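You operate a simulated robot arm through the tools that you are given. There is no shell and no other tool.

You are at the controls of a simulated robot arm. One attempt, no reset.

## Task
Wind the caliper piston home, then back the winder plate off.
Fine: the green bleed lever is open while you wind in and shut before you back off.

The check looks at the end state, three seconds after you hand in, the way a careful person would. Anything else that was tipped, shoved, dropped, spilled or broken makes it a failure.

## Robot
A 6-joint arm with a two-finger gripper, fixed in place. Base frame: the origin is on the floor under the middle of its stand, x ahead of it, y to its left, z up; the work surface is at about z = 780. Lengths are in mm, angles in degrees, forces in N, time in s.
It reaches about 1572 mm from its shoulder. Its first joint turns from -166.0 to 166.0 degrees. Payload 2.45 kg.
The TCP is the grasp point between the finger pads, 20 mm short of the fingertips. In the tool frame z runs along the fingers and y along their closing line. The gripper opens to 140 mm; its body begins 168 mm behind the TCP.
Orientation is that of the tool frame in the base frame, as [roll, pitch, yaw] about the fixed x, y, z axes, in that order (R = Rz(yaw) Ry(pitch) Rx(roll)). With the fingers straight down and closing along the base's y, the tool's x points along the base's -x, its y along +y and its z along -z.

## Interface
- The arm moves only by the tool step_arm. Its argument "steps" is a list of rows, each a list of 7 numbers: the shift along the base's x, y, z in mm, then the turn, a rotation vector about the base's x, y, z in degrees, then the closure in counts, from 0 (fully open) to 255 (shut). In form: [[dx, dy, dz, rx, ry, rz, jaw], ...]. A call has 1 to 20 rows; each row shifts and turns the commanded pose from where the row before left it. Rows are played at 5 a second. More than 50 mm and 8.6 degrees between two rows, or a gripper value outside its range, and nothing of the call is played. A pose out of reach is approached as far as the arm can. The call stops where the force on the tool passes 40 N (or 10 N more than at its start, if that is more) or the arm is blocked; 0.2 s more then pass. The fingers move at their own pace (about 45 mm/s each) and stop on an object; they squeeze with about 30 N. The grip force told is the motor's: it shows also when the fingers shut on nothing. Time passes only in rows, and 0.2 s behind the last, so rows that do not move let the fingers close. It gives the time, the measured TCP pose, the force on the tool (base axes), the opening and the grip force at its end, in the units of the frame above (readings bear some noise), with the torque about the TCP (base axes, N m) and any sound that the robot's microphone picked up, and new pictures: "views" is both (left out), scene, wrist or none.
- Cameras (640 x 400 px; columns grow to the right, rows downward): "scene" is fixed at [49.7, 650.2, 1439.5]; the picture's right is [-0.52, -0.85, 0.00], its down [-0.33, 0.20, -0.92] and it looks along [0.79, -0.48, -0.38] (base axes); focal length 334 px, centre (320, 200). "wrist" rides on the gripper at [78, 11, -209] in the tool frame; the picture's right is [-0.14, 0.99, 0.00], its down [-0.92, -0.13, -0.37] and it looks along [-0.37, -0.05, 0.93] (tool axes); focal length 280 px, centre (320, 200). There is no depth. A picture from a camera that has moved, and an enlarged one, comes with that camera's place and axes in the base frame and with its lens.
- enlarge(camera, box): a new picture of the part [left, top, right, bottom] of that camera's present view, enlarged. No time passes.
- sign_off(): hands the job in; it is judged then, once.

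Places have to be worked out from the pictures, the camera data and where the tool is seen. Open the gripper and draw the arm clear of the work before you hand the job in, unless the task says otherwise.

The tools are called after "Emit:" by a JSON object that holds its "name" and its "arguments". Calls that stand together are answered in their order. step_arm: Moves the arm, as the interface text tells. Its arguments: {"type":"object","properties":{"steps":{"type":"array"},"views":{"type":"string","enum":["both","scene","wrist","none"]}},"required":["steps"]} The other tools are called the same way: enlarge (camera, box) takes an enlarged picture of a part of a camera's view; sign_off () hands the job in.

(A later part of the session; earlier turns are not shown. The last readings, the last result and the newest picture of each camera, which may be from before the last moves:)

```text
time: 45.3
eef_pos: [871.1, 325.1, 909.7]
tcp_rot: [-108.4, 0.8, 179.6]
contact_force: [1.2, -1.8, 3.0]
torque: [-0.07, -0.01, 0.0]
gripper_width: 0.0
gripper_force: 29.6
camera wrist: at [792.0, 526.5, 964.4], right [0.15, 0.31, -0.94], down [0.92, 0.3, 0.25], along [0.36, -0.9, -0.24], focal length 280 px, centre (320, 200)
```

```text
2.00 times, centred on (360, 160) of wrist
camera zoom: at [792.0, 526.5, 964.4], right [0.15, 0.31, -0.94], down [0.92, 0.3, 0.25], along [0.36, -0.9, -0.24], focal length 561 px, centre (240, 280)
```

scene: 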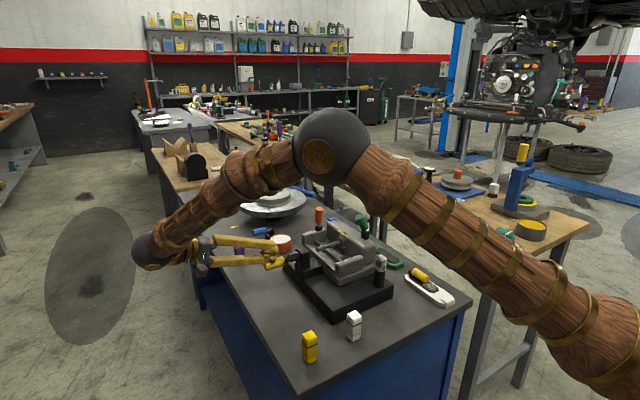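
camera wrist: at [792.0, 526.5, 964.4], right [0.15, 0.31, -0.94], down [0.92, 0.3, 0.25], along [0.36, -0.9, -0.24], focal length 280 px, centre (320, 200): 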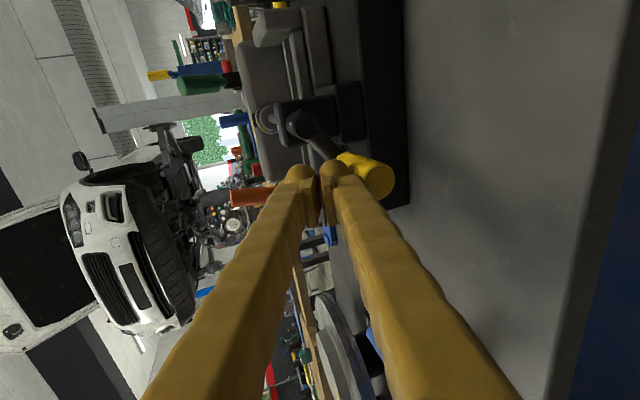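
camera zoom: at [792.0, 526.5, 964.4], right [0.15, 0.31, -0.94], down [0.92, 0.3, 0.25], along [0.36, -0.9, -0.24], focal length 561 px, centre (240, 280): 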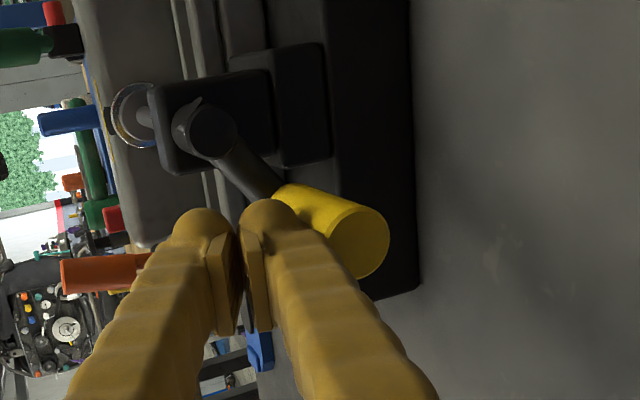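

The black ring has entered the bore and only the chrome rim shows. I'll go on until it meets its stop.

Emit:
{"name": "step_arm", "arguments": {"steps": [[0.7, 0, -5.4, 0, 0, 0, 255], [0.1, 0, -5.4, 0, 0, 0, 255], [-0.5, 0, -5.4, 0, 0, 0, 255], [0, 0, 0, 0, 0, 0, 255]]}}

Emit:
{"name": "enlarge", "arguments": {"camera": "scene", "box": [300, 200, 380, 250]}}

Emit:
{"name": "enlarge", "arguments": {"camera": "wrist", "box": [230, 60, 490, 260]}}

```text
time: 46.2
eef_pos: [872.3, 325.5, 898.5]
tcp_rot: [-108.4, 1.1, 179.7]
contact_force: [10.2, 0.3, 25.5]
torque: [-0.15, 0.11, 0.04]
gripper_width: 0.0
gripper_force: 29.2
stopped in row 4: the force on the tool passed its limit at 41 N (the readings are from after the stop); the commanded pose is now the measured one
camera wrist: at [793.3, 527.0, 952.0], right [0.16, 0.31, -0.94], down [0.92, 0.3, 0.26], along [0.37, -0.9, -0.24], focal length 280 px, centre (320, 200)
```

scene: 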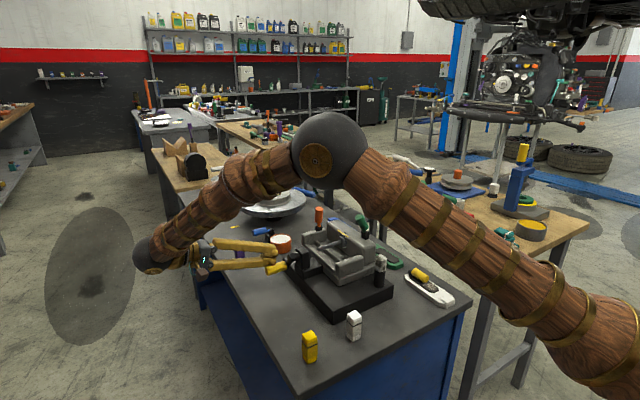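
wrist: 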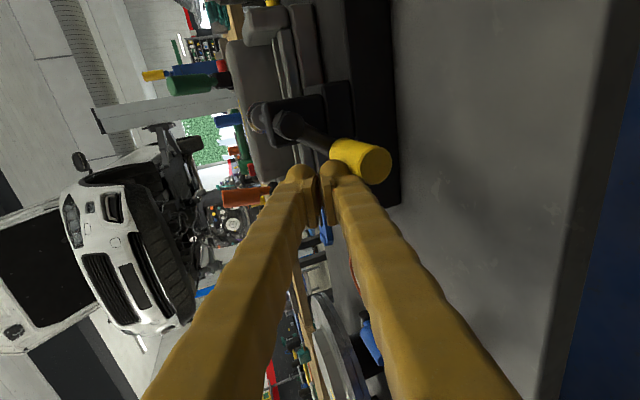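

```text
8.00 times, centred on (340, 225) of scene
camera zoom: at [49.7, 650.2, 1439.5], right [-0.52, -0.85, 0.0], down [-0.33, 0.2, -0.92], along [0.79, -0.48, -0.38], focal length 2669 px, centre (160, 0)
```

zoom: 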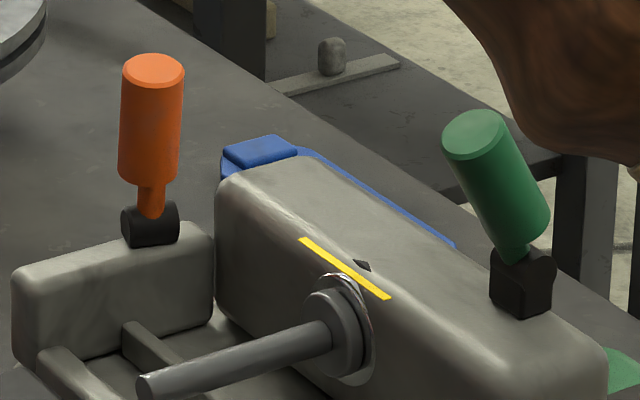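

```text
2.00 times, centred on (360, 160) of wrist
camera zoom: at [793.3, 527.0, 952.0], right [0.16, 0.31, -0.94], down [0.92, 0.3, 0.26], along [0.37, -0.9, -0.24], focal length 561 px, centre (240, 280)
```

zoom: 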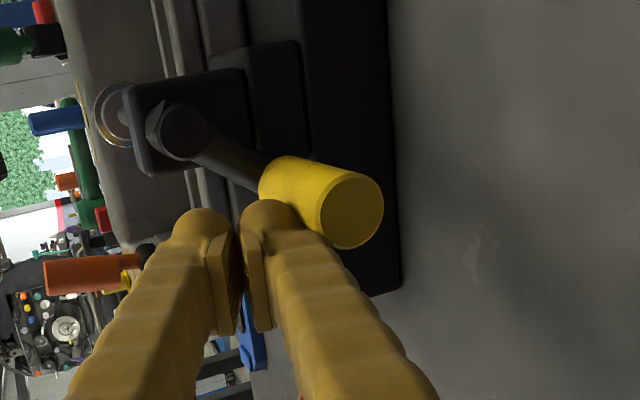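

The drive met a firm resistance (41 N) with the ring past the yellow line. I'll press once more slowly to confirm it's the bottom and not just stiction.

Emit:
{"name": "step_arm", "arguments": {"steps": [[0, 0, -1.5, 0, 0, 0, 255], [-0.3, 0, -1.5, 0, 0, 0, 255], [-0.3, 0, -1.5, 0, 0, 0, 255], [-0.3, 0, -1.5, 0, 0, 0, 255], [-0.3, 0, -1.5, 0, 0, 0, 255], [-0.3, 0, -1.5, 0, 0, 0, 255]], "views": "wrist"}}

Emit:
{"name": "enlarge", "arguments": {"camera": "scene", "box": [300, 200, 380, 250]}}

Emit:
{"name": "enlarge", "arguments": {"camera": "wrist", "box": [230, 60, 490, 260]}}

```text
time: 46.8
eef_pos: [872.5, 325.9, 897.7]
tcp_rot: [-108.3, 1.4, 179.7]
contact_force: [10.9, -1.3, 24.5]
torque: [-0.08, 0.08, 0.05]
gripper_width: 0.2
gripper_force: 29.2
stopped in row 3: the force on the tool passed its limit at 42 N (the readings are from after the stop); the commanded pose is now the measured one
camera wrist: at [793.5, 527.1, 951.3], right [0.16, 0.31, -0.94], down [0.92, 0.3, 0.26], along [0.37, -0.9, -0.24], focal length 280 px, centre (320, 200)
```

wrist: 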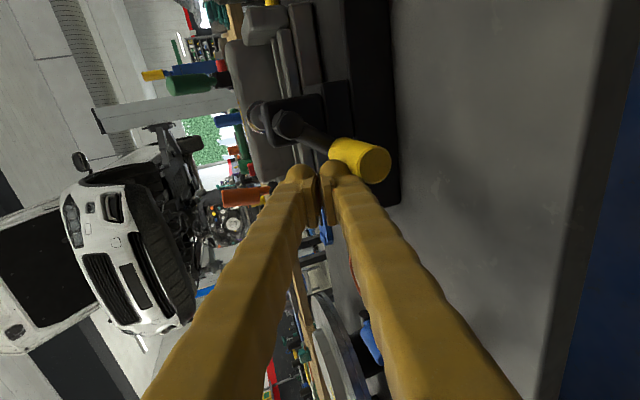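

```text
8.00 times, centred on (340, 225) of scene
camera zoom: at [49.7, 650.2, 1439.5], right [-0.52, -0.85, 0.0], down [-0.33, 0.2, -0.92], along [0.79, -0.48, -0.38], focal length 2669 px, centre (160, 0)
```

zoom: 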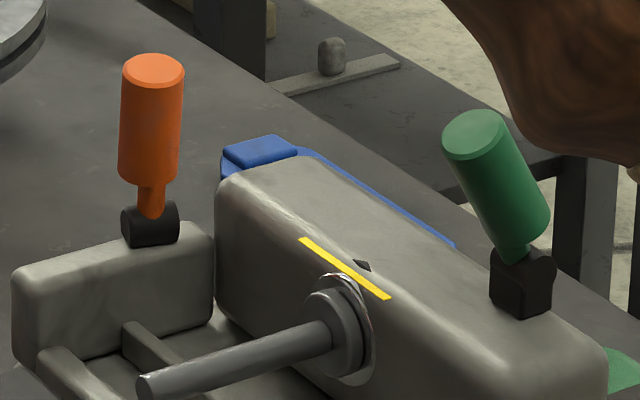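

```text
2.00 times, centred on (360, 160) of wrist
camera zoom: at [793.5, 527.1, 951.3], right [0.16, 0.31, -0.94], down [0.92, 0.3, 0.26], along [0.37, -0.9, -0.24], focal length 561 px, centre (240, 280)
```

zoom: 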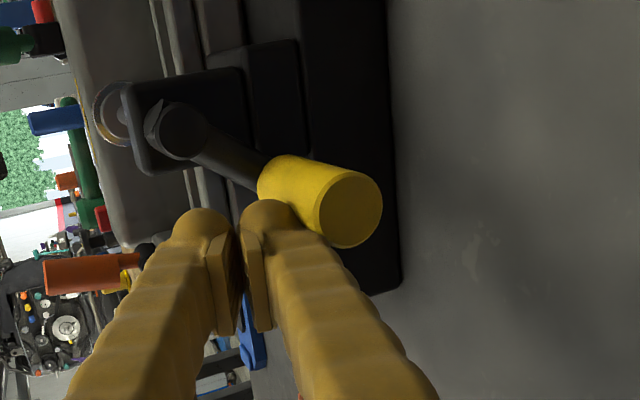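

No further travel. One more press along the true tangent (−x and down) to be sure it isn't a geometry effect.

Emit:
{"name": "step_arm", "arguments": {"steps": [[-1.2, 0, -1.0, 0, 0, 0, 255], [-1.2, 0, -1.0, 0, 0, 0, 255], [-1.2, 0, -1.0, 0, 0, 0, 255], [-1.2, 0, -1.0, 0, 0, 0, 255], [-1.2, 0, -1.0, 0, 0, 0, 255]], "views": "scene"}}

Emit:
{"name": "enlarge", "arguments": {"camera": "scene", "box": [300, 200, 380, 250]}}

Emit:
{"name": "enlarge", "arguments": {"camera": "scene", "box": [328, 222, 358, 252]}}

```text
time: 47.4
eef_pos: [871.9, 326.1, 897.9]
tcp_rot: [-108.5, 1.6, 179.8]
contact_force: [7.8, -1.4, 26.1]
torque: [-0.1, 0.1, 0.03]
gripper_width: 0.1
gripper_force: 29.7
stopped in row 2: the force on the tool passed its limit at 43 N (the readings are from after the stop); the commanded pose is now the measured one
```

scene: 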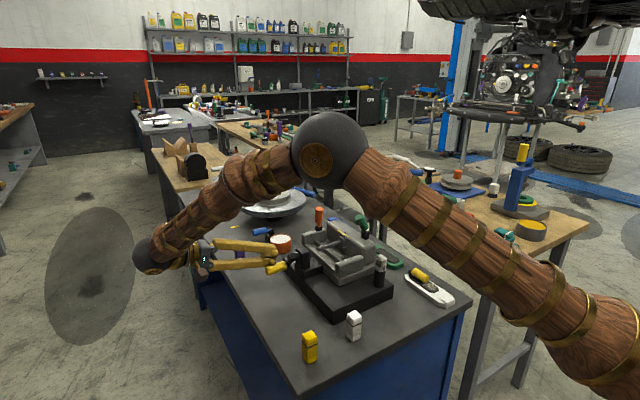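

```text
8.00 times, centred on (340, 225) of scene
camera zoom: at [49.7, 650.2, 1439.5], right [-0.52, -0.85, 0.0], down [-0.33, 0.2, -0.92], along [0.79, -0.48, -0.38], focal length 2669 px, centre (160, 0)
```

zoom: 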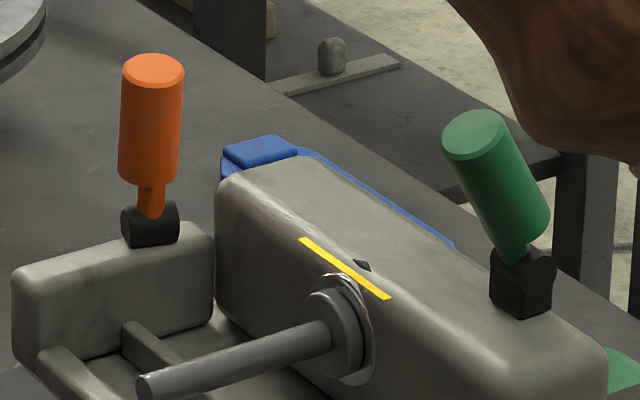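

```text
13.33 times, centred on (343, 237) of scene
camera zoom: at [49.7, 650.2, 1439.5], right [-0.52, -0.85, 0.0], down [-0.33, 0.2, -0.92], along [0.79, -0.48, -0.38], focal length 4448 px, centre (13, -293)
```

zoom: 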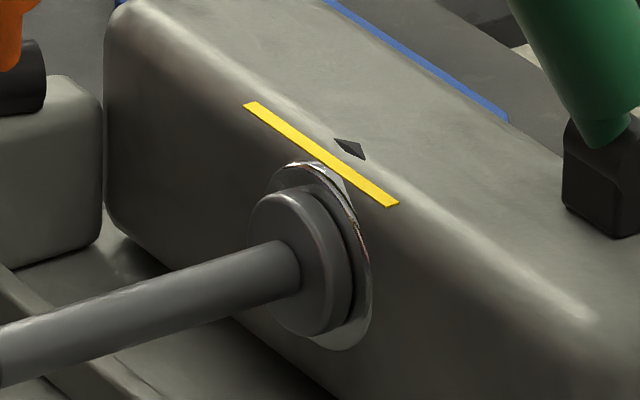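

The piston is seated flush at its stop with the ring inside. I'll lift straight off the crank handle (no turning), then swing the tool upright behind the green lever to shut it before backing off.

Emit:
{"name": "step_arm", "arguments": {"steps": [[0, 0, 15, 0, 0, 0, 255], [0, 0, 40, 0, 0, 0, 255], [0, 0, 50, 0, 0, 0, 255], [0, 0, 50, 0, 0, 0, 255], [0, 0, 25, 0, 0, 0, 255], [-12.7, -34, 8, 7.95, 0, 0, 255], [-12.7, -34, 8, 7.95, 0, 0, 255], [-12.7, -34, 8, 7.95, 0, 0, 255], [-12.7, -34, 8, 7.95, 0, 0, 255], [-12.7, -34, 8, 7.95, 0, 0, 255], [-12.7, -34, 8, 7.95, 0, 0, 255], [-12.7, -34, 8, 7.95, 0, 0, 255], [-12.7, -34, 8, 7.95, 0, 0, 255], [-12.7, -34, 8, 7.95, 0, 0, 255], [0, 0, 0, 0, 0, 0, 255]]}}

Emit:
{"name": "enlarge", "arguments": {"camera": "scene", "box": [250, 190, 400, 290]}}

Emit:
{"name": "enlarge", "arguments": {"camera": "wrist", "box": [280, 120, 540, 280]}}

```text
time: 50.6
eef_pos: [757.8, 17.8, 1147.4]
tcp_rot: [-180.0, 0.2, 178.7]
contact_force: [-0.1, -0.1, 0.5]
torque: [-0.01, 0.01, -0.02]
gripper_width: 0.0
gripper_force: 29.2
camera wrist: at [677.4, 30.3, 1356.6], right [0.16, 0.99, 0.0], down [0.92, -0.15, 0.37], along [0.37, -0.06, -0.93], focal length 280 px, centre (320, 200)
```

scene: 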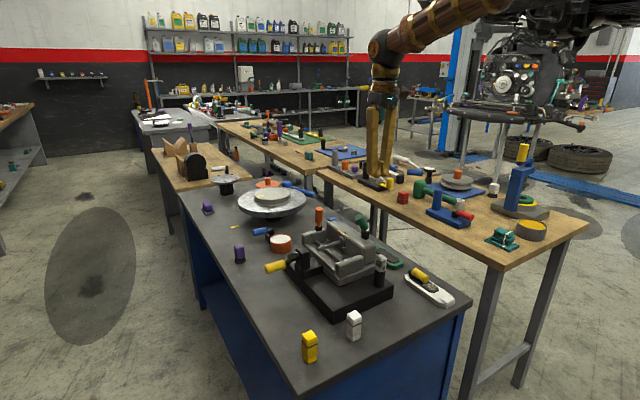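
wrist: 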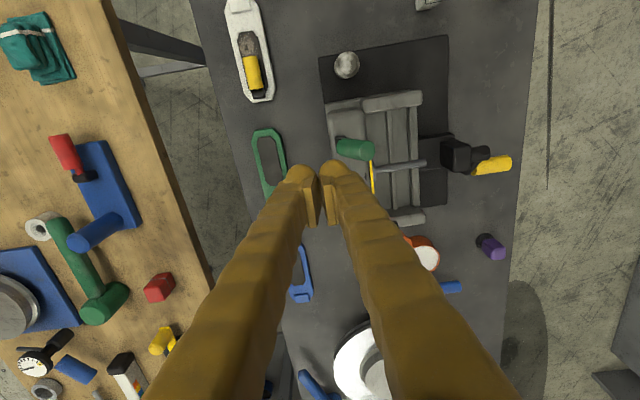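

```text
4.00 times, centred on (325, 240) of scene
camera zoom: at [49.7, 650.2, 1439.5], right [-0.52, -0.85, 0.0], down [-0.33, 0.2, -0.92], along [0.79, -0.48, -0.38], focal length 1334 px, centre (300, 40)
```

zoom: 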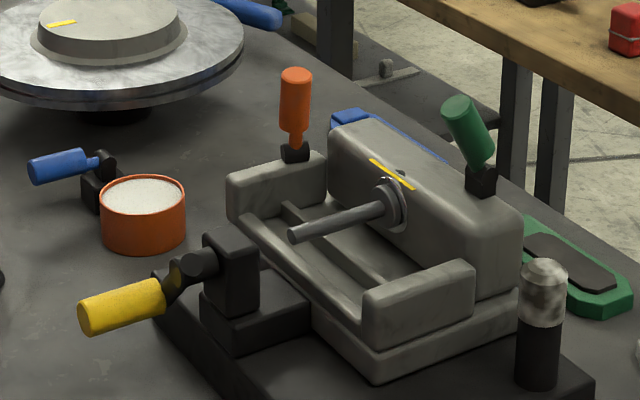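

```text
2.46 times, centred on (410, 200) of wrist
camera zoom: at [677.4, 30.3, 1356.6], right [0.16, 0.99, 0.0], down [0.92, -0.15, 0.37], along [0.37, -0.06, -0.93], focal length 690 px, centre (98, 200)
```

zoom: 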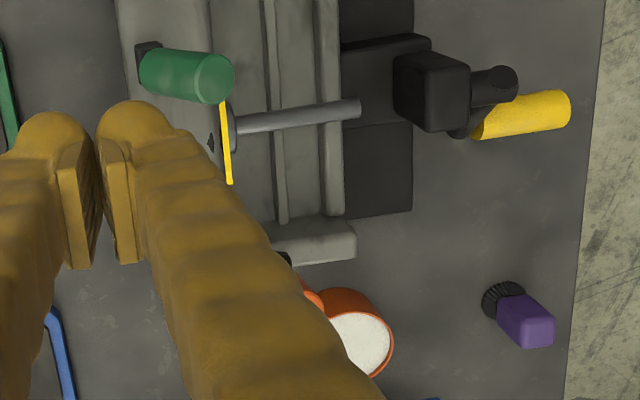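

The lever's still up at ~65° (tip near y≈77, z≈1012). I'll come down behind it (−y side) with closed fingers and push it over toward +y along an arc.

Emit:
{"name": "step_arm", "arguments": {"steps": [[1, 0, -45, 0, 0, 0, 255], [1, 0, -45, 0, 0, 0, 255], [0, 0, -40, 0, 0, 0, 255], [0, 8, 0, 0, 0, 0, 255], [0, 6, 0, 0, 0, 0, 255], [0, 4, -0.5, 0, 0, 0, 255], [0, 3.1, -0.4, 0, 0, 0, 255], [0, 3.1, -0.4, 0, 0, 0, 255], [0, 3.1, -0.4, 0, 0, 0, 255], [0, 3.1, -0.4, 0, 0, 0, 255], [0, 3.1, -0.4, 0, 0, 0, 255]], "views": "scene"}}

Emit:
{"name": "enlarge", "arguments": {"camera": "scene", "box": [310, 190, 410, 265]}}

```text
time: 53.0
eef_pos: [759.3, 54.3, 1015.2]
tcp_rot: [180.0, 0.2, 178.6]
contact_force: [0.0, -1.1, -0.1]
torque: [0.0, -0.03, 0.0]
gripper_width: 0.0
gripper_force: 29.0
```

scene: 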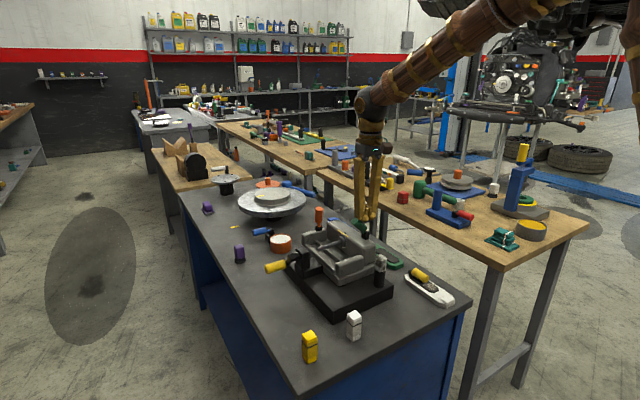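

```text
5.33 times, centred on (360, 228) of scene
camera zoom: at [49.7, 650.2, 1439.5], right [-0.52, -0.85, 0.0], down [-0.33, 0.2, -0.92], along [0.79, -0.48, -0.38], focal length 1779 px, centre (107, 53)
```

zoom: 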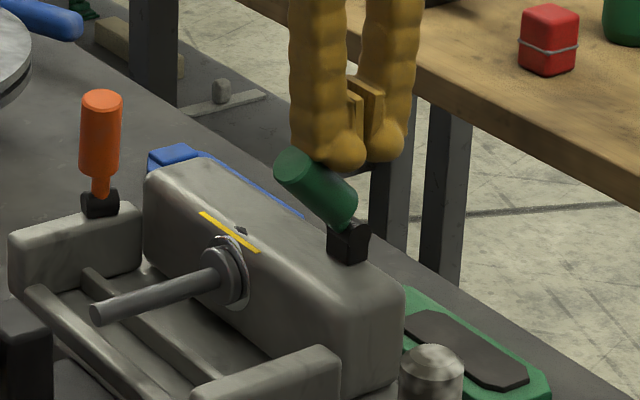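

The lever is down to ~40° with barely any force. I continue the arc until it sits on its lower stop.

Emit:
{"name": "step_arm", "arguments": {"steps": [[0, 2.9, -1.8, 0, 0, 0, 255], [0, 2.9, -1.8, 0, 0, 0, 255], [0, 2.9, -1.8, 0, 0, 0, 255], [0, 2.9, -1.8, 0, 0, 0, 255], [0, 2.9, -1.8, 0, 0, 0, 255], [0, 2.4, -2.2, 0, 0, 0, 255], [0, 2.4, -2.2, 0, 0, 0, 255], [0, 2.4, -2.2, 0, 0, 0, 255], [0, 2.4, -2.2, 0, 0, 0, 255], [0, 1.6, -2.5, 0, 0, 0, 255], [0, 1.6, -2.5, 0, 0, 0, 255], [0, 1.6, -2.5, 0, 0, 0, 255]]}}

Emit:
{"name": "enlarge", "arguments": {"camera": "scene", "box": [310, 190, 410, 265]}}

```text
time: 55.6
eef_pos: [757.8, 81.7, 989.7]
tcp_rot: [-180.0, 0.1, 178.5]
contact_force: [-1.5, -0.2, 1.6]
torque: [0.02, 0.02, -0.03]
gripper_width: 0.0
gripper_force: 29.3
camera wrist: at [678.8, 93.4, 1198.3], right [0.16, 0.99, 0.0], down [0.92, -0.15, 0.37], along [0.37, -0.06, -0.93], focal length 280 px, centre (320, 200)
```

scene: 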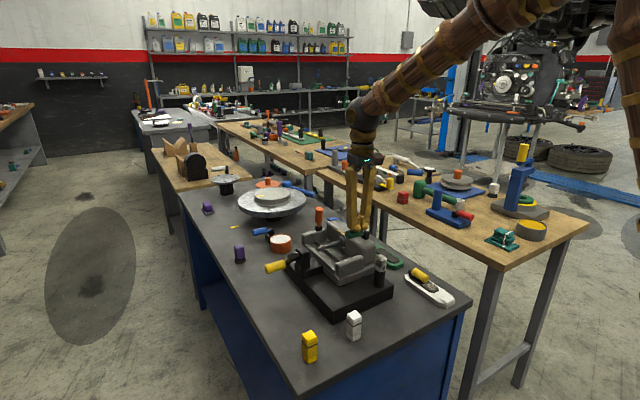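
wrist: 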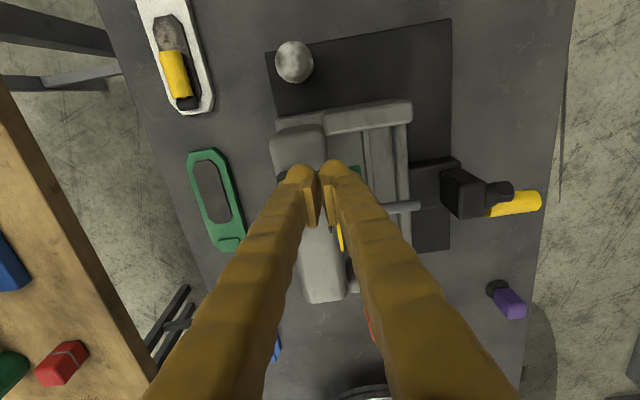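

```text
5.33 times, centred on (360, 228) of scene
camera zoom: at [49.7, 650.2, 1439.5], right [-0.52, -0.85, 0.0], down [-0.33, 0.2, -0.92], along [0.79, -0.48, -0.38], focal length 1779 px, centre (107, 53)
```

zoom: 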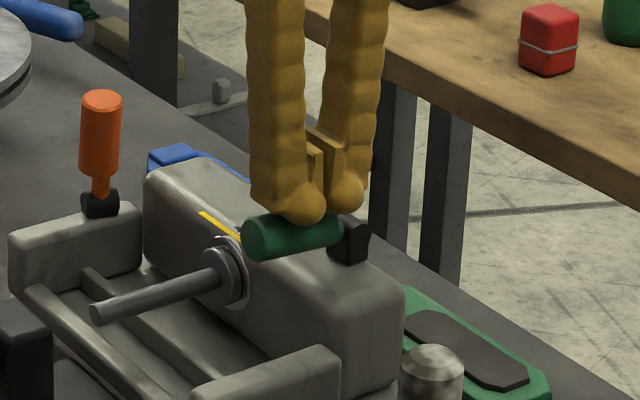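

The lever is close to its original angle. I'll press down gently until its lower stop answers.

Emit:
{"name": "step_arm", "arguments": {"steps": [[0, 1, -1.5, 0, 0, 0, 255], [0, 1, -1.5, 0, 0, 0, 255], [0, 0, -1.5, 0, 0, 0, 255], [0, 0, -1.5, 0, 0, 0, 255], [0, 0, -1.5, 0, 0, 0, 255], [0, 0, -1.5, 0, 0, 0, 255]], "views": "scene"}}

Emit:
{"name": "enlarge", "arguments": {"camera": "scene", "box": [310, 190, 410, 265]}}

```text
time: 56.7
eef_pos: [758.1, 82.9, 986.7]
tcp_rot: [-179.9, 0.3, 178.6]
contact_force: [-5.4, -0.5, 13.5]
torque: [-0.07, 0.05, 0.01]
gripper_width: 6.4
gripper_force: 29.3
stopped in row 5: the force on the tool passed its limit at 44 N (the readings are from after the stop); the commanded pose is now the measured one
```

scene: 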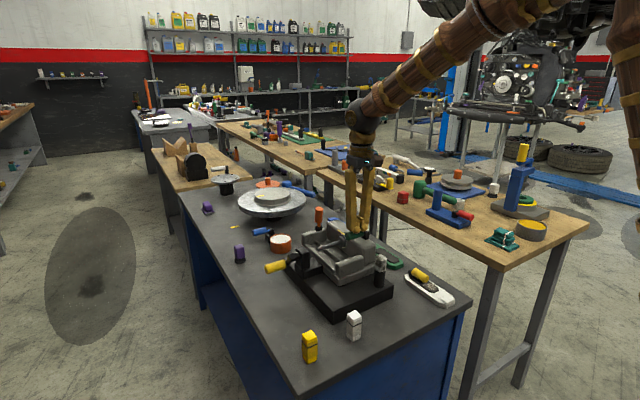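

```text
5.33 times, centred on (360, 228) of scene
camera zoom: at [49.7, 650.2, 1439.5], right [-0.52, -0.85, 0.0], down [-0.33, 0.2, -0.92], along [0.79, -0.48, -0.38], focal length 1779 px, centre (107, 53)
```

zoom: 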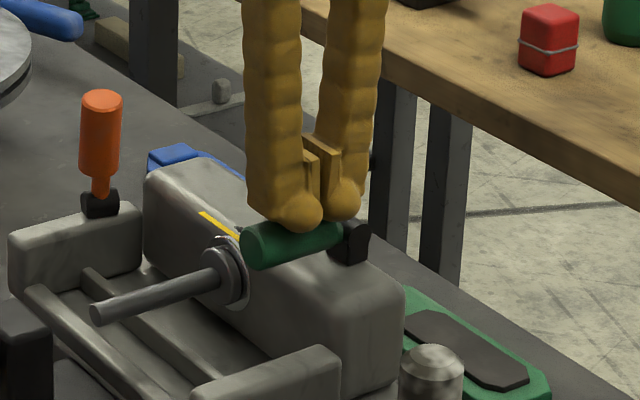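

The lever is on its lower stop again (44 N). Now I lift off and return to the crank, coming down on its −x side to push the handle the other way.

Emit:
{"name": "step_arm", "arguments": {"steps": [[0, 0, 20, 0, 0, 0, 255], [0, 0, 45, 0, 0, 0, 255], [0, 0, 48, 0, 0, 0, 255], [2.5, 26.9, -8, -7.95, 0, 0, 255], [2.5, 26.9, -8, -7.95, 0, 0, 255], [2.5, 26.9, -8, -7.95, 0, 0, 255], [2.5, 26.9, -8, -7.95, 0, 0, 255], [2.5, 26.9, -8, -7.95, 0, 0, 255], [2.5, 26.9, -8, -7.95, 0, 0, 255], [2.5, 26.9, -8, -7.95, 0, 0, 255], [2.5, 26.9, -8, -7.95, 0, 0, 255], [2.5, 26.9, -8, -7.95, 0, 0, 255], [0, 0, -40, 0, 0, 0, 255], [0, 0, 0, 0, 0, 0, 255]]}}

Emit:
{"name": "enlarge", "arguments": {"camera": "scene", "box": [240, 190, 400, 290]}}

Emit:
{"name": "enlarge", "arguments": {"camera": "scene", "box": [320, 210, 400, 260]}}

```text
time: 59.7
eef_pos: [781.2, 325.7, 985.7]
tcp_rot: [-108.4, 1.5, 179.9]
contact_force: [-0.7, 0.9, -0.3]
torque: [0.02, -0.02, 0.02]
gripper_width: 0.0
gripper_force: 29.1
camera wrist: at [701.9, 527.0, 1039.8], right [0.16, 0.31, -0.94], down [0.92, 0.31, 0.26], along [0.37, -0.9, -0.24], focal length 280 px, centre (320, 200)
```

scene: 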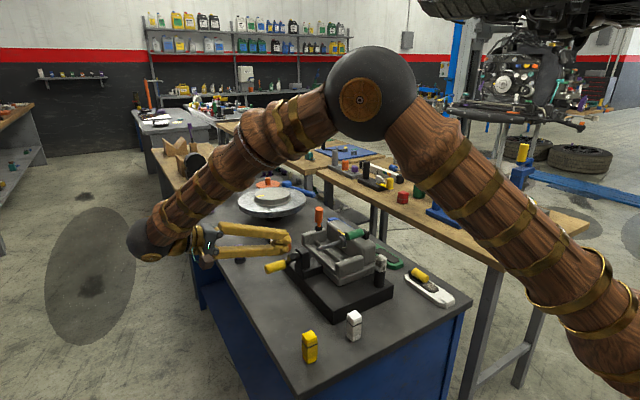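
wrist: 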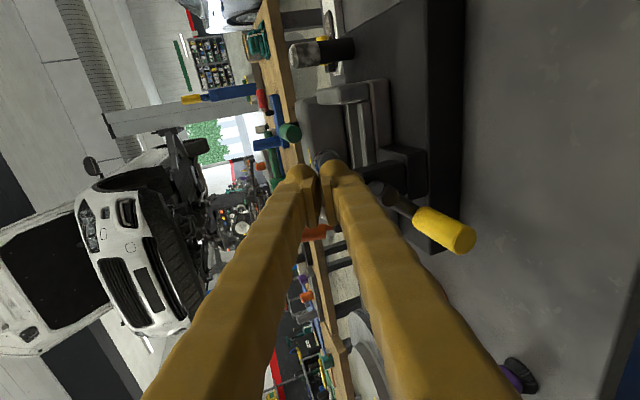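

```text
4.00 times, centred on (320, 240) of scene
camera zoom: at [49.7, 650.2, 1439.5], right [-0.52, -0.85, 0.0], down [-0.33, 0.2, -0.92], along [0.79, -0.48, -0.38], focal length 1334 px, centre (320, 40)
```

zoom: 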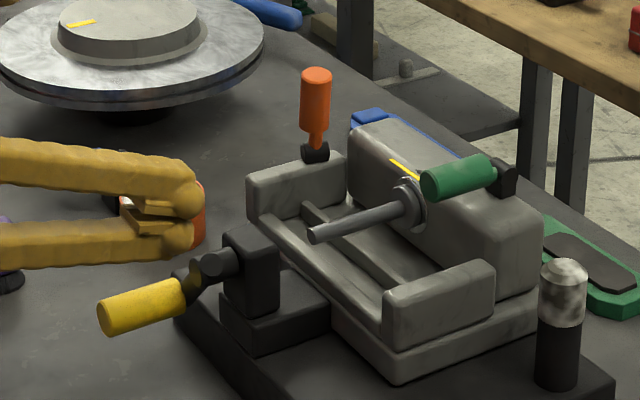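

```text
8.00 times, centred on (360, 235) of scene
camera zoom: at [49.7, 650.2, 1439.5], right [-0.52, -0.85, 0.0], down [-0.33, 0.2, -0.92], along [0.79, -0.48, -0.38], focal length 2669 px, centre (0, -80)
```

zoom: 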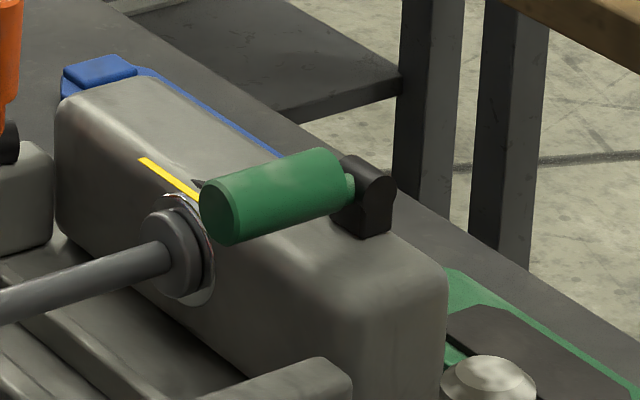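

The lever's outline is back exactly where it began, i.e. shut. Now I lower the closed fingers beside the crank and push the handle the backing-off way (+x, up).

Emit:
{"name": "step_arm", "arguments": {"steps": [[0, 0, -45, 0, 0, 0, 255], [0, 0, -46, 0, 0, 0, 255], [0, 0, -46, 0, 0, 0, 255], [14, 0, 0, 0, 0, 0, 255], [14, 0, 0, 0, 0, 0, 255], [7.5, 0, -0.5, 0, 0, 0, 255], [5, 0, 0.1, 0, 0, 0, 255], [5, 0, 0.4, 0, 0, 0, 255], [5, 0, 1.0, 0, 0, 0, 255], [5, 0, 1.8, 0, 0, 0, 255], [5, 0, 2.3, 0, 0, 0, 255], [5, 0, 3.2, 0, 0, 0, 255], [4.5, 0, 4, 0, 0, 0, 255]]}}

Emit:
{"name": "enlarge", "arguments": {"camera": "scene", "box": [240, 190, 400, 290]}}

Emit:
{"name": "enlarge", "arguments": {"camera": "wrist", "box": [230, 60, 490, 260]}}

```text
time: 62.4
eef_pos: [846.5, 326.4, 860.4]
tcp_rot: [-108.3, 1.3, 179.5]
contact_force: [-15.8, -1.8, 4.6]
torque: [0.11, -0.54, 0.25]
gripper_width: 0.2
gripper_force: 29.7
stopped in row 13: the force on the tool passed its limit at 50 N (the readings are from after the stop); the commanded pose is now the measured one
camera wrist: at [767.3, 527.9, 913.2], right [0.16, 0.31, -0.94], down [0.92, 0.3, 0.26], along [0.36, -0.9, -0.24], focal length 280 px, centre (320, 200)
```

scene: 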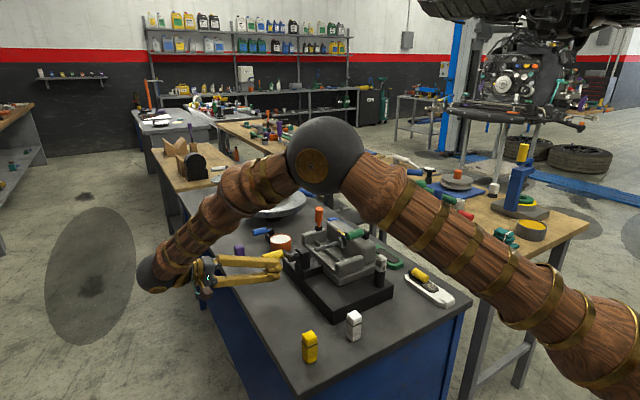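
wrist: 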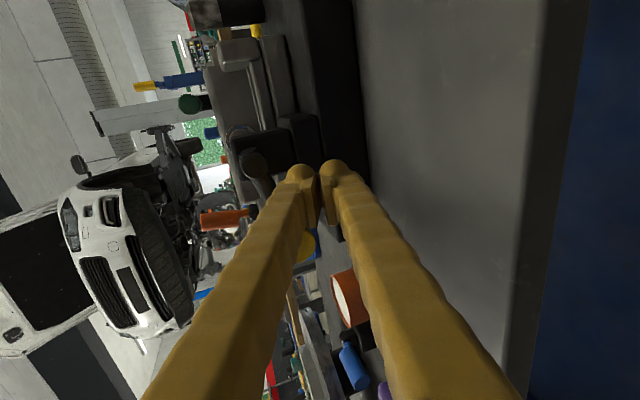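

```text
4.00 times, centred on (320, 240) of scene
camera zoom: at [49.7, 650.2, 1439.5], right [-0.52, -0.85, 0.0], down [-0.33, 0.2, -0.92], along [0.79, -0.48, -0.38], focal length 1334 px, centre (320, 40)
```

zoom: 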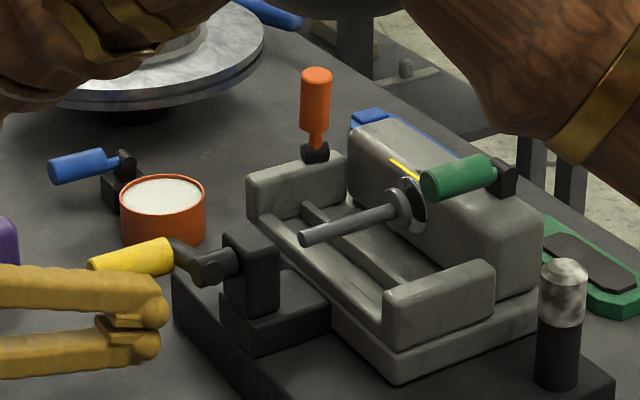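

```text
2.00 times, centred on (360, 160) of wrist
camera zoom: at [767.3, 527.9, 913.2], right [0.16, 0.31, -0.94], down [0.92, 0.3, 0.26], along [0.36, -0.9, -0.24], focal length 561 px, centre (240, 280)
```

zoom: 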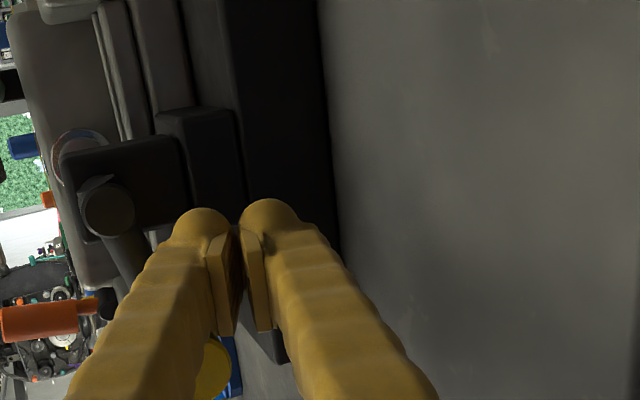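

The handle has backed up to about ψ=−20°, and the plate is just leaving the piston, but the upper fingertip was pushing the handle outward (radially). I'll drop below the handle and push it up from underneath instead.

Emit:
{"name": "step_arm", "arguments": {"steps": [[-3, 0, -10, 0, 0, 0, 255], [0, 0, -9, 0, 0, 0, 255], [9, 0, 0, 0, 0, 0, 255], [9, 0, 0, 0, 0, 0, 255], [1, 0, 5, 0, 0, 0, 255], [5, 0, 8, 0, 0, 0, 255], [5.2, 0, 9, 0, 0, 0, 255], [0, 0, 0, 0, 0, 0, 255]]}}

Emit:
{"name": "enlarge", "arguments": {"camera": "scene", "box": [240, 190, 400, 290]}}

Emit:
{"name": "enlarge", "arguments": {"camera": "wrist", "box": [230, 60, 490, 260]}}

```text
time: 64.2
eef_pos: [872.2, 328.4, 861.8]
tcp_rot: [-108.2, 1.3, 179.7]
contact_force: [0.3, 0.2, -0.9]
torque: [0.0, 0.04, 0.0]
gripper_width: 0.0
gripper_force: 29.5
camera wrist: at [793.4, 528.6, 915.0], right [0.16, 0.31, -0.94], down [0.92, 0.3, 0.26], along [0.37, -0.9, -0.24], focal length 280 px, centre (320, 200)
```

scene: 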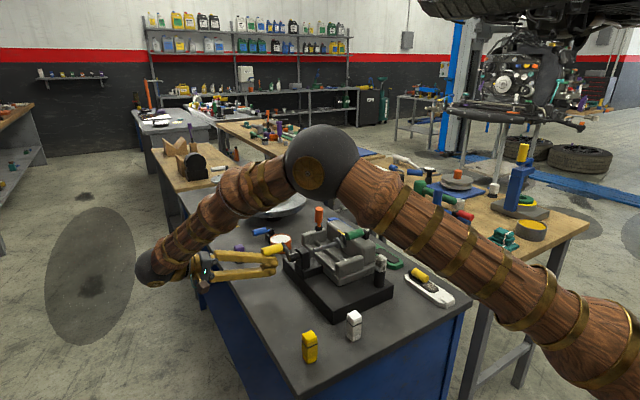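
wrist: 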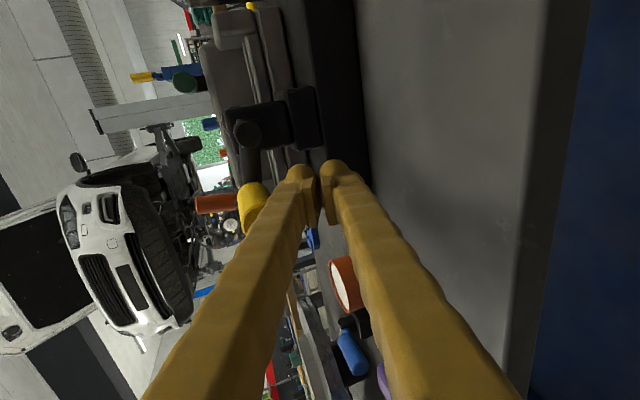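

```text
4.00 times, centred on (320, 240) of scene
camera zoom: at [49.7, 650.2, 1439.5], right [-0.52, -0.85, 0.0], down [-0.33, 0.2, -0.92], along [0.79, -0.48, -0.38], focal length 1334 px, centre (320, 40)
```

zoom: 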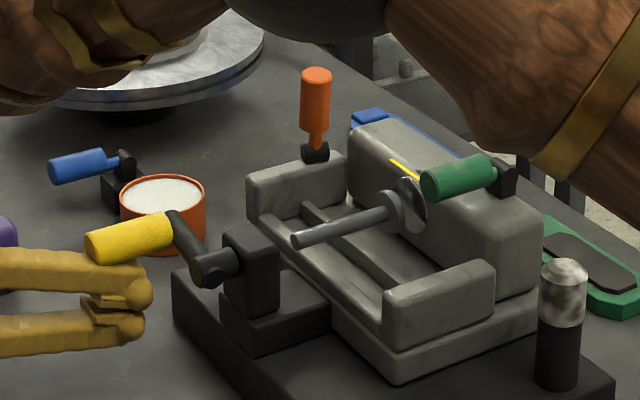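

```text
2.00 times, centred on (360, 160) of wrist
camera zoom: at [793.4, 528.6, 915.0], right [0.16, 0.31, -0.94], down [0.92, 0.3, 0.26], along [0.37, -0.9, -0.24], focal length 561 px, centre (240, 280)
```

zoom: 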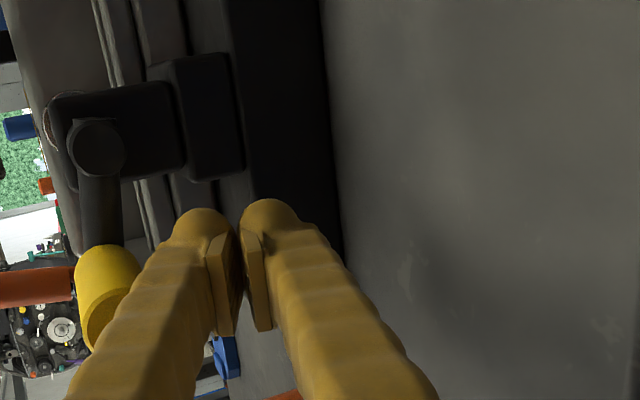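

Force-free now; the plate is clear of the piston, which stays home. I keep cranking around over the top.

Emit:
{"name": "step_arm", "arguments": {"steps": [[3.6, 0, 9.7, 0, 0, 0, 255], [1.8, 0, 10.3, 0, 0, 0, 255], [0, 0, 10.4, 0, 0, 0, 255], [-1.8, 0, 10.3, 0, 0, 0, 255], [-3.6, 0, 9.7, 0, 0, 0, 255], [-5.2, 0, 9, 0, 0, 0, 255], [-6.7, 0, 12, 0, 0, 0, 255], [-8, 0, 10.7, 0, 0, 0, 255], [-9, 0, 9.2, 0, 0, 0, 255], [-9.7, 0, 7.6, 0, 0, 0, 255], [-10.3, 0, 5.8, 0, 0, 0, 255], [-10.4, 0, 4, 0, 0, 0, 255]]}}

Emit:
{"name": "enlarge", "arguments": {"camera": "scene", "box": [240, 190, 400, 290]}}

Emit:
{"name": "enlarge", "arguments": {"camera": "wrist", "box": [230, 60, 490, 260]}}

```text
time: 66.8
eef_pos: [813.2, 327.9, 972.0]
tcp_rot: [-108.2, 1.3, 179.7]
contact_force: [0.8, -0.6, 0.6]
torque: [0.0, 0.01, -0.04]
gripper_width: 0.2
gripper_force: 29.7
camera wrist: at [734.6, 528.4, 1024.4], right [0.16, 0.31, -0.94], down [0.92, 0.3, 0.26], along [0.37, -0.9, -0.24], focal length 280 px, centre (320, 200)
```

scene: 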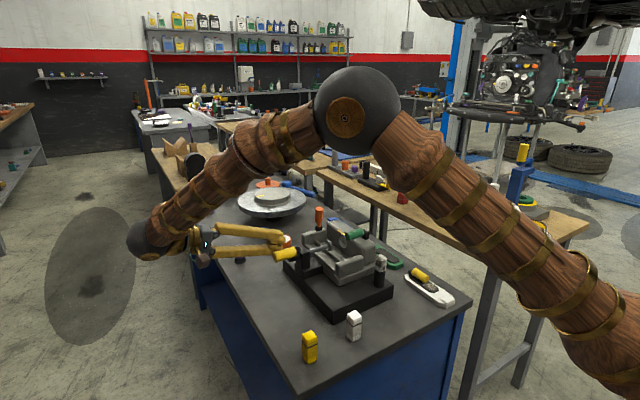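
wrist: 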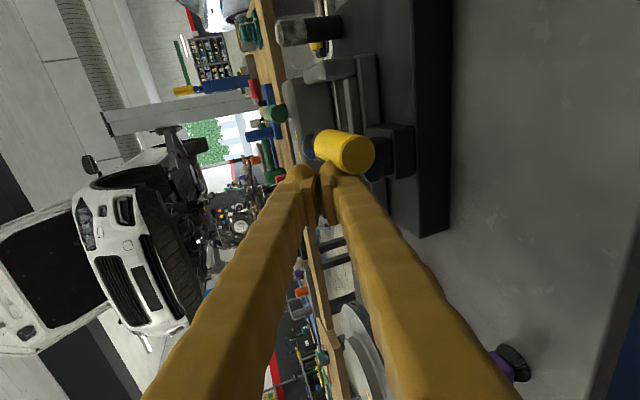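

```text
4.00 times, centred on (320, 240) of scene
camera zoom: at [49.7, 650.2, 1439.5], right [-0.52, -0.85, 0.0], down [-0.33, 0.2, -0.92], along [0.79, -0.48, -0.38], focal length 1334 px, centre (320, 40)
```

zoom: 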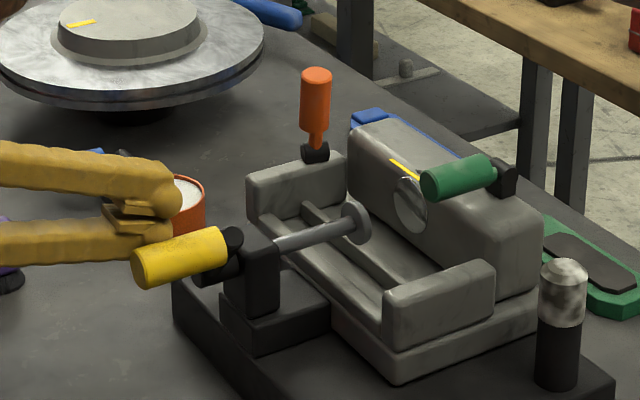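

```text
2.00 times, centred on (360, 160) of wrist
camera zoom: at [734.6, 528.4, 1024.4], right [0.16, 0.31, -0.94], down [0.92, 0.3, 0.26], along [0.37, -0.9, -0.24], focal length 561 px, centre (240, 280)
```

zoom: 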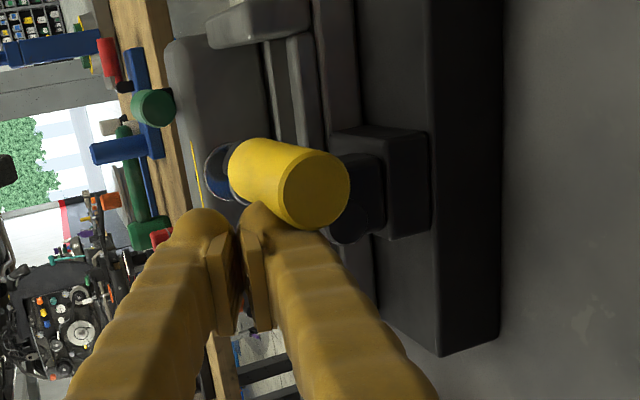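

The piston is flush in its bore and the plate is ~45 mm clear. I'll keep backing off toward the starting position, down the −x side.

Emit:
{"name": "step_arm", "arguments": {"steps": [[-10.3, 0, -1.8, 0, 0, 0, 255], [-9.7, 0, -3.6, 0, 0, 0, 255], [-9, 0, -5.2, 0, 0, 0, 255], [-8, 0, -6.7, 0, 0, 0, 255], [-6.7, 0, -8, 0, 0, 0, 255], [-5.2, 0, -9, 0, 0, 0, 255], [-3.6, 0, -9.7, 0, 0, 0, 255], [-1.8, 0, -10.3, 0, 0, 0, 255], [0, 0, -10.4, 0, 0, 0, 255], [1.8, 0, -10.3, 0, 0, 0, 255], [3.6, 0, -9.7, 0, 0, 0, 255], [5.2, 0, -9, 0, 0, 0, 255]]}}

Emit:
{"name": "enlarge", "arguments": {"camera": "scene", "box": [240, 190, 400, 290]}}

Emit:
{"name": "enlarge", "arguments": {"camera": "wrist", "box": [230, 60, 490, 260]}}

```text
time: 69.4
eef_pos: [770.7, 325.4, 877.2]
tcp_rot: [-108.3, 1.4, 179.7]
contact_force: [-0.2, 0.3, 0.6]
torque: [-0.03, 0.04, -0.01]
gripper_width: 0.1
gripper_force: 29.5
camera wrist: at [692.3, 527.1, 930.2], right [0.16, 0.31, -0.94], down [0.92, 0.3, 0.26], along [0.37, -0.9, -0.24], focal length 280 px, centre (320, 200)
```

scene: 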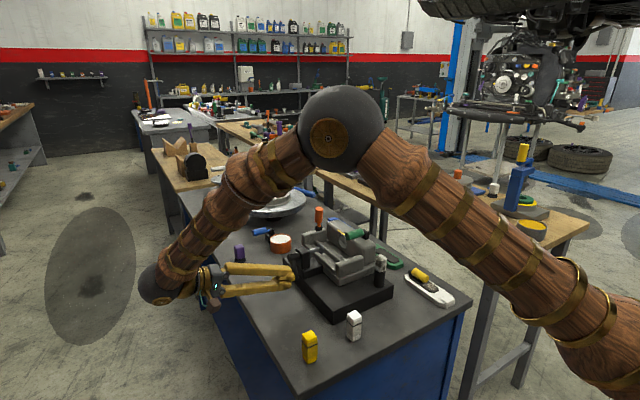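
wrist: 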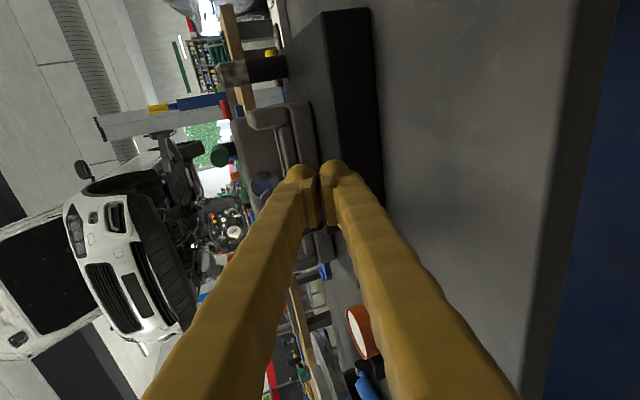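

```text
4.00 times, centred on (320, 240) of scene
camera zoom: at [49.7, 650.2, 1439.5], right [-0.52, -0.85, 0.0], down [-0.33, 0.2, -0.92], along [0.79, -0.48, -0.38], focal length 1334 px, centre (320, 40)
```

zoom: 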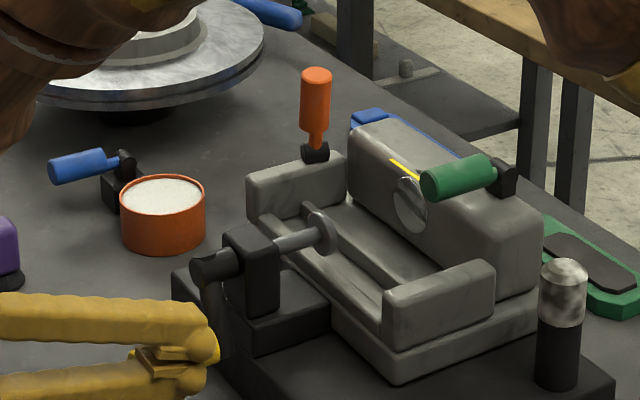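

```text
2.00 times, centred on (360, 160) of wrist
camera zoom: at [692.3, 527.1, 930.2], right [0.16, 0.31, -0.94], down [0.92, 0.3, 0.26], along [0.37, -0.9, -0.24], focal length 561 px, centre (240, 280)
```

zoom: 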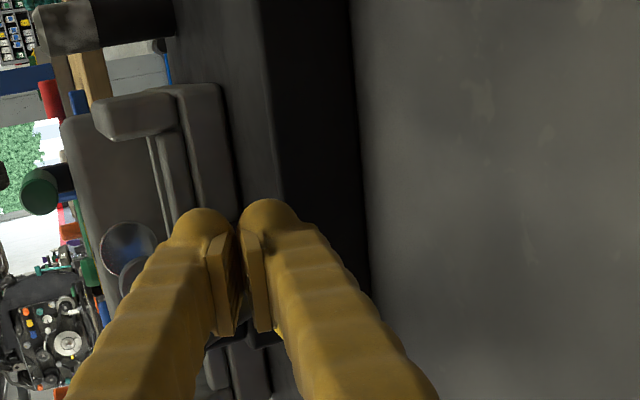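

The plate is nearly back at its starting place; handle near the bottom. A few more slow rows to finish backing off, stopping short of the end stop.

Emit:
{"name": "step_arm", "arguments": {"steps": [[6.7, 0, -12, 0, 0, 0, 255], [8, 0, -10.7, 0, 0, 0, 255], [9, 0, -9.2, 0, 0, 0, 255], [7, 0, -1.5, 0, 0, 0, 255], [6, 0, 0, 0, 0, 0, 255], [5, 0, 0, 0, 0, 0, 255], [4, 0, 0, 0, 0, 0, 255], [4, 0, 0, 0, 0, 0, 255], [0, 0, 0, 0, 0, 0, 255]]}}

Emit:
{"name": "enlarge", "arguments": {"camera": "scene", "box": [240, 190, 400, 290]}}

Emit:
{"name": "enlarge", "arguments": {"camera": "wrist", "box": [230, 60, 490, 260]}}

```text
time: 71.4
eef_pos: [819.1, 326.4, 843.9]
tcp_rot: [-108.3, 1.2, 179.8]
contact_force: [-0.8, 0.4, -0.5]
torque: [-0.01, -0.02, -0.01]
gripper_width: 0.0
gripper_force: 29.4
camera wrist: at [740.4, 528.1, 897.5], right [0.16, 0.31, -0.94], down [0.92, 0.3, 0.26], along [0.37, -0.9, -0.24], focal length 280 px, centre (320, 200)
```

scene: 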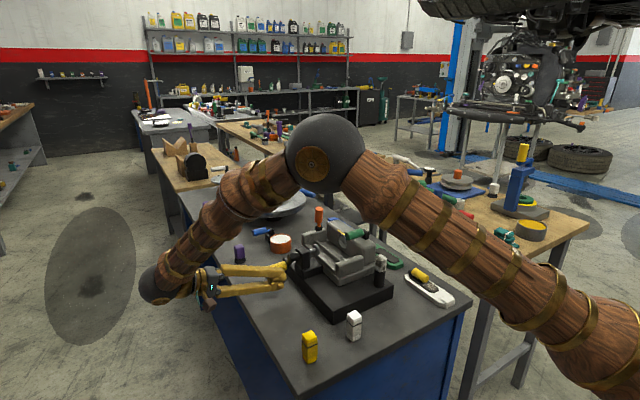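
wrist: 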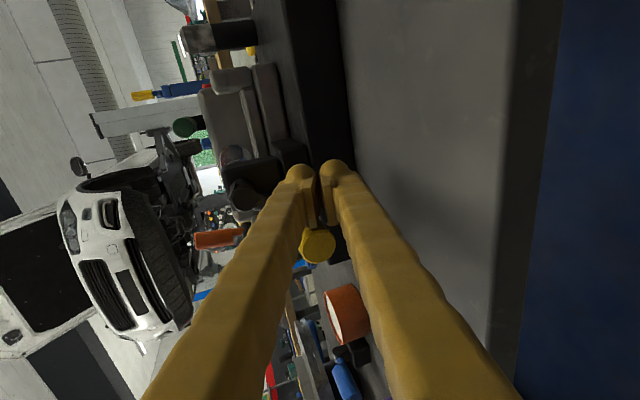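

```text
4.00 times, centred on (320, 240) of scene
camera zoom: at [49.7, 650.2, 1439.5], right [-0.52, -0.85, 0.0], down [-0.33, 0.2, -0.92], along [0.79, -0.48, -0.38], focal length 1334 px, centre (320, 40)
```

zoom: 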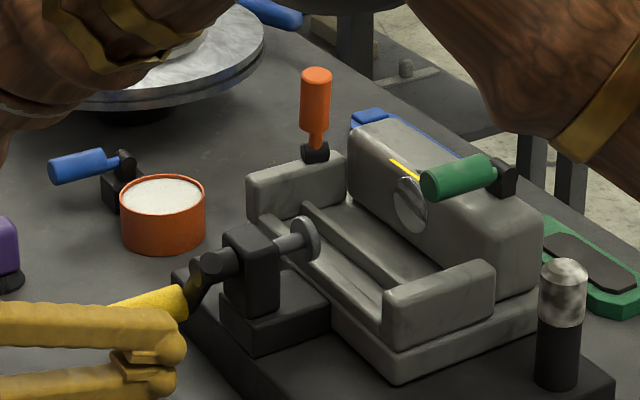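

```text
2.00 times, centred on (360, 160) of wrist
camera zoom: at [740.4, 528.1, 897.5], right [0.16, 0.31, -0.94], down [0.92, 0.3, 0.26], along [0.37, -0.9, -0.24], focal length 561 px, centre (240, 280)
```

zoom: 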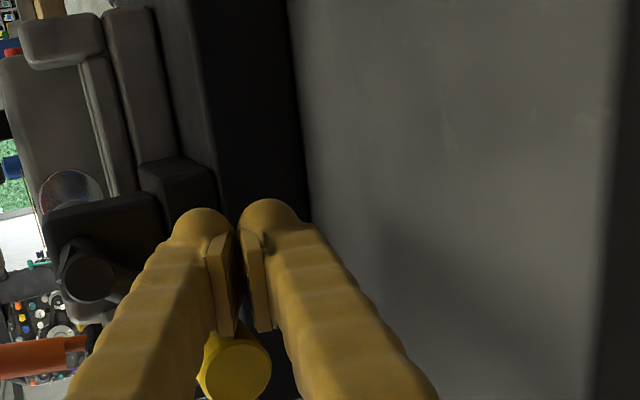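

The plate is within ~5 mm of where it started. A touch more, then I'll retreat.

Emit:
{"name": "step_arm", "arguments": {"steps": [[2.5, 0, 0.8, 0, 0, 0, 255], [2.5, 0, 0.8, 0, 0, 0, 255], [2.5, 0, 1.0, 0, 0, 0, 255], [0, 0, 0, 0, 0, 0, 255]], "views": "scene"}}

Emit:
{"name": "enlarge", "arguments": {"camera": "scene", "box": [240, 190, 400, 290]}}

```text
time: 72.4
eef_pos: [826.5, 326.0, 847.6]
tcp_rot: [-108.2, 1.3, 179.6]
contact_force: [-2.0, -0.9, -0.2]
torque: [0.01, 0.0, -0.04]
gripper_width: 0.0
gripper_force: 30.1
```

scene: 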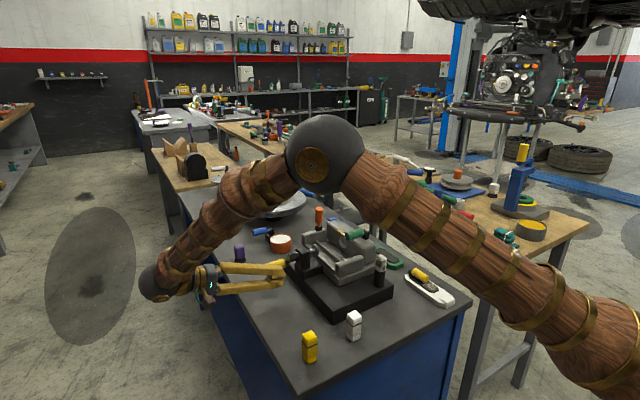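

```text
4.00 times, centred on (320, 240) of scene
camera zoom: at [49.7, 650.2, 1439.5], right [-0.52, -0.85, 0.0], down [-0.33, 0.2, -0.92], along [0.79, -0.48, -0.38], focal length 1334 px, centre (320, 40)
```

zoom: 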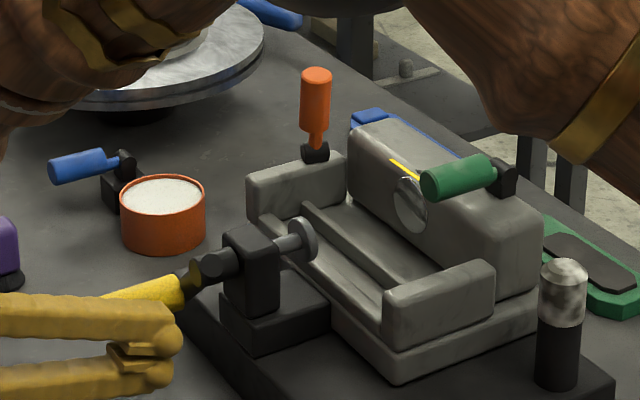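

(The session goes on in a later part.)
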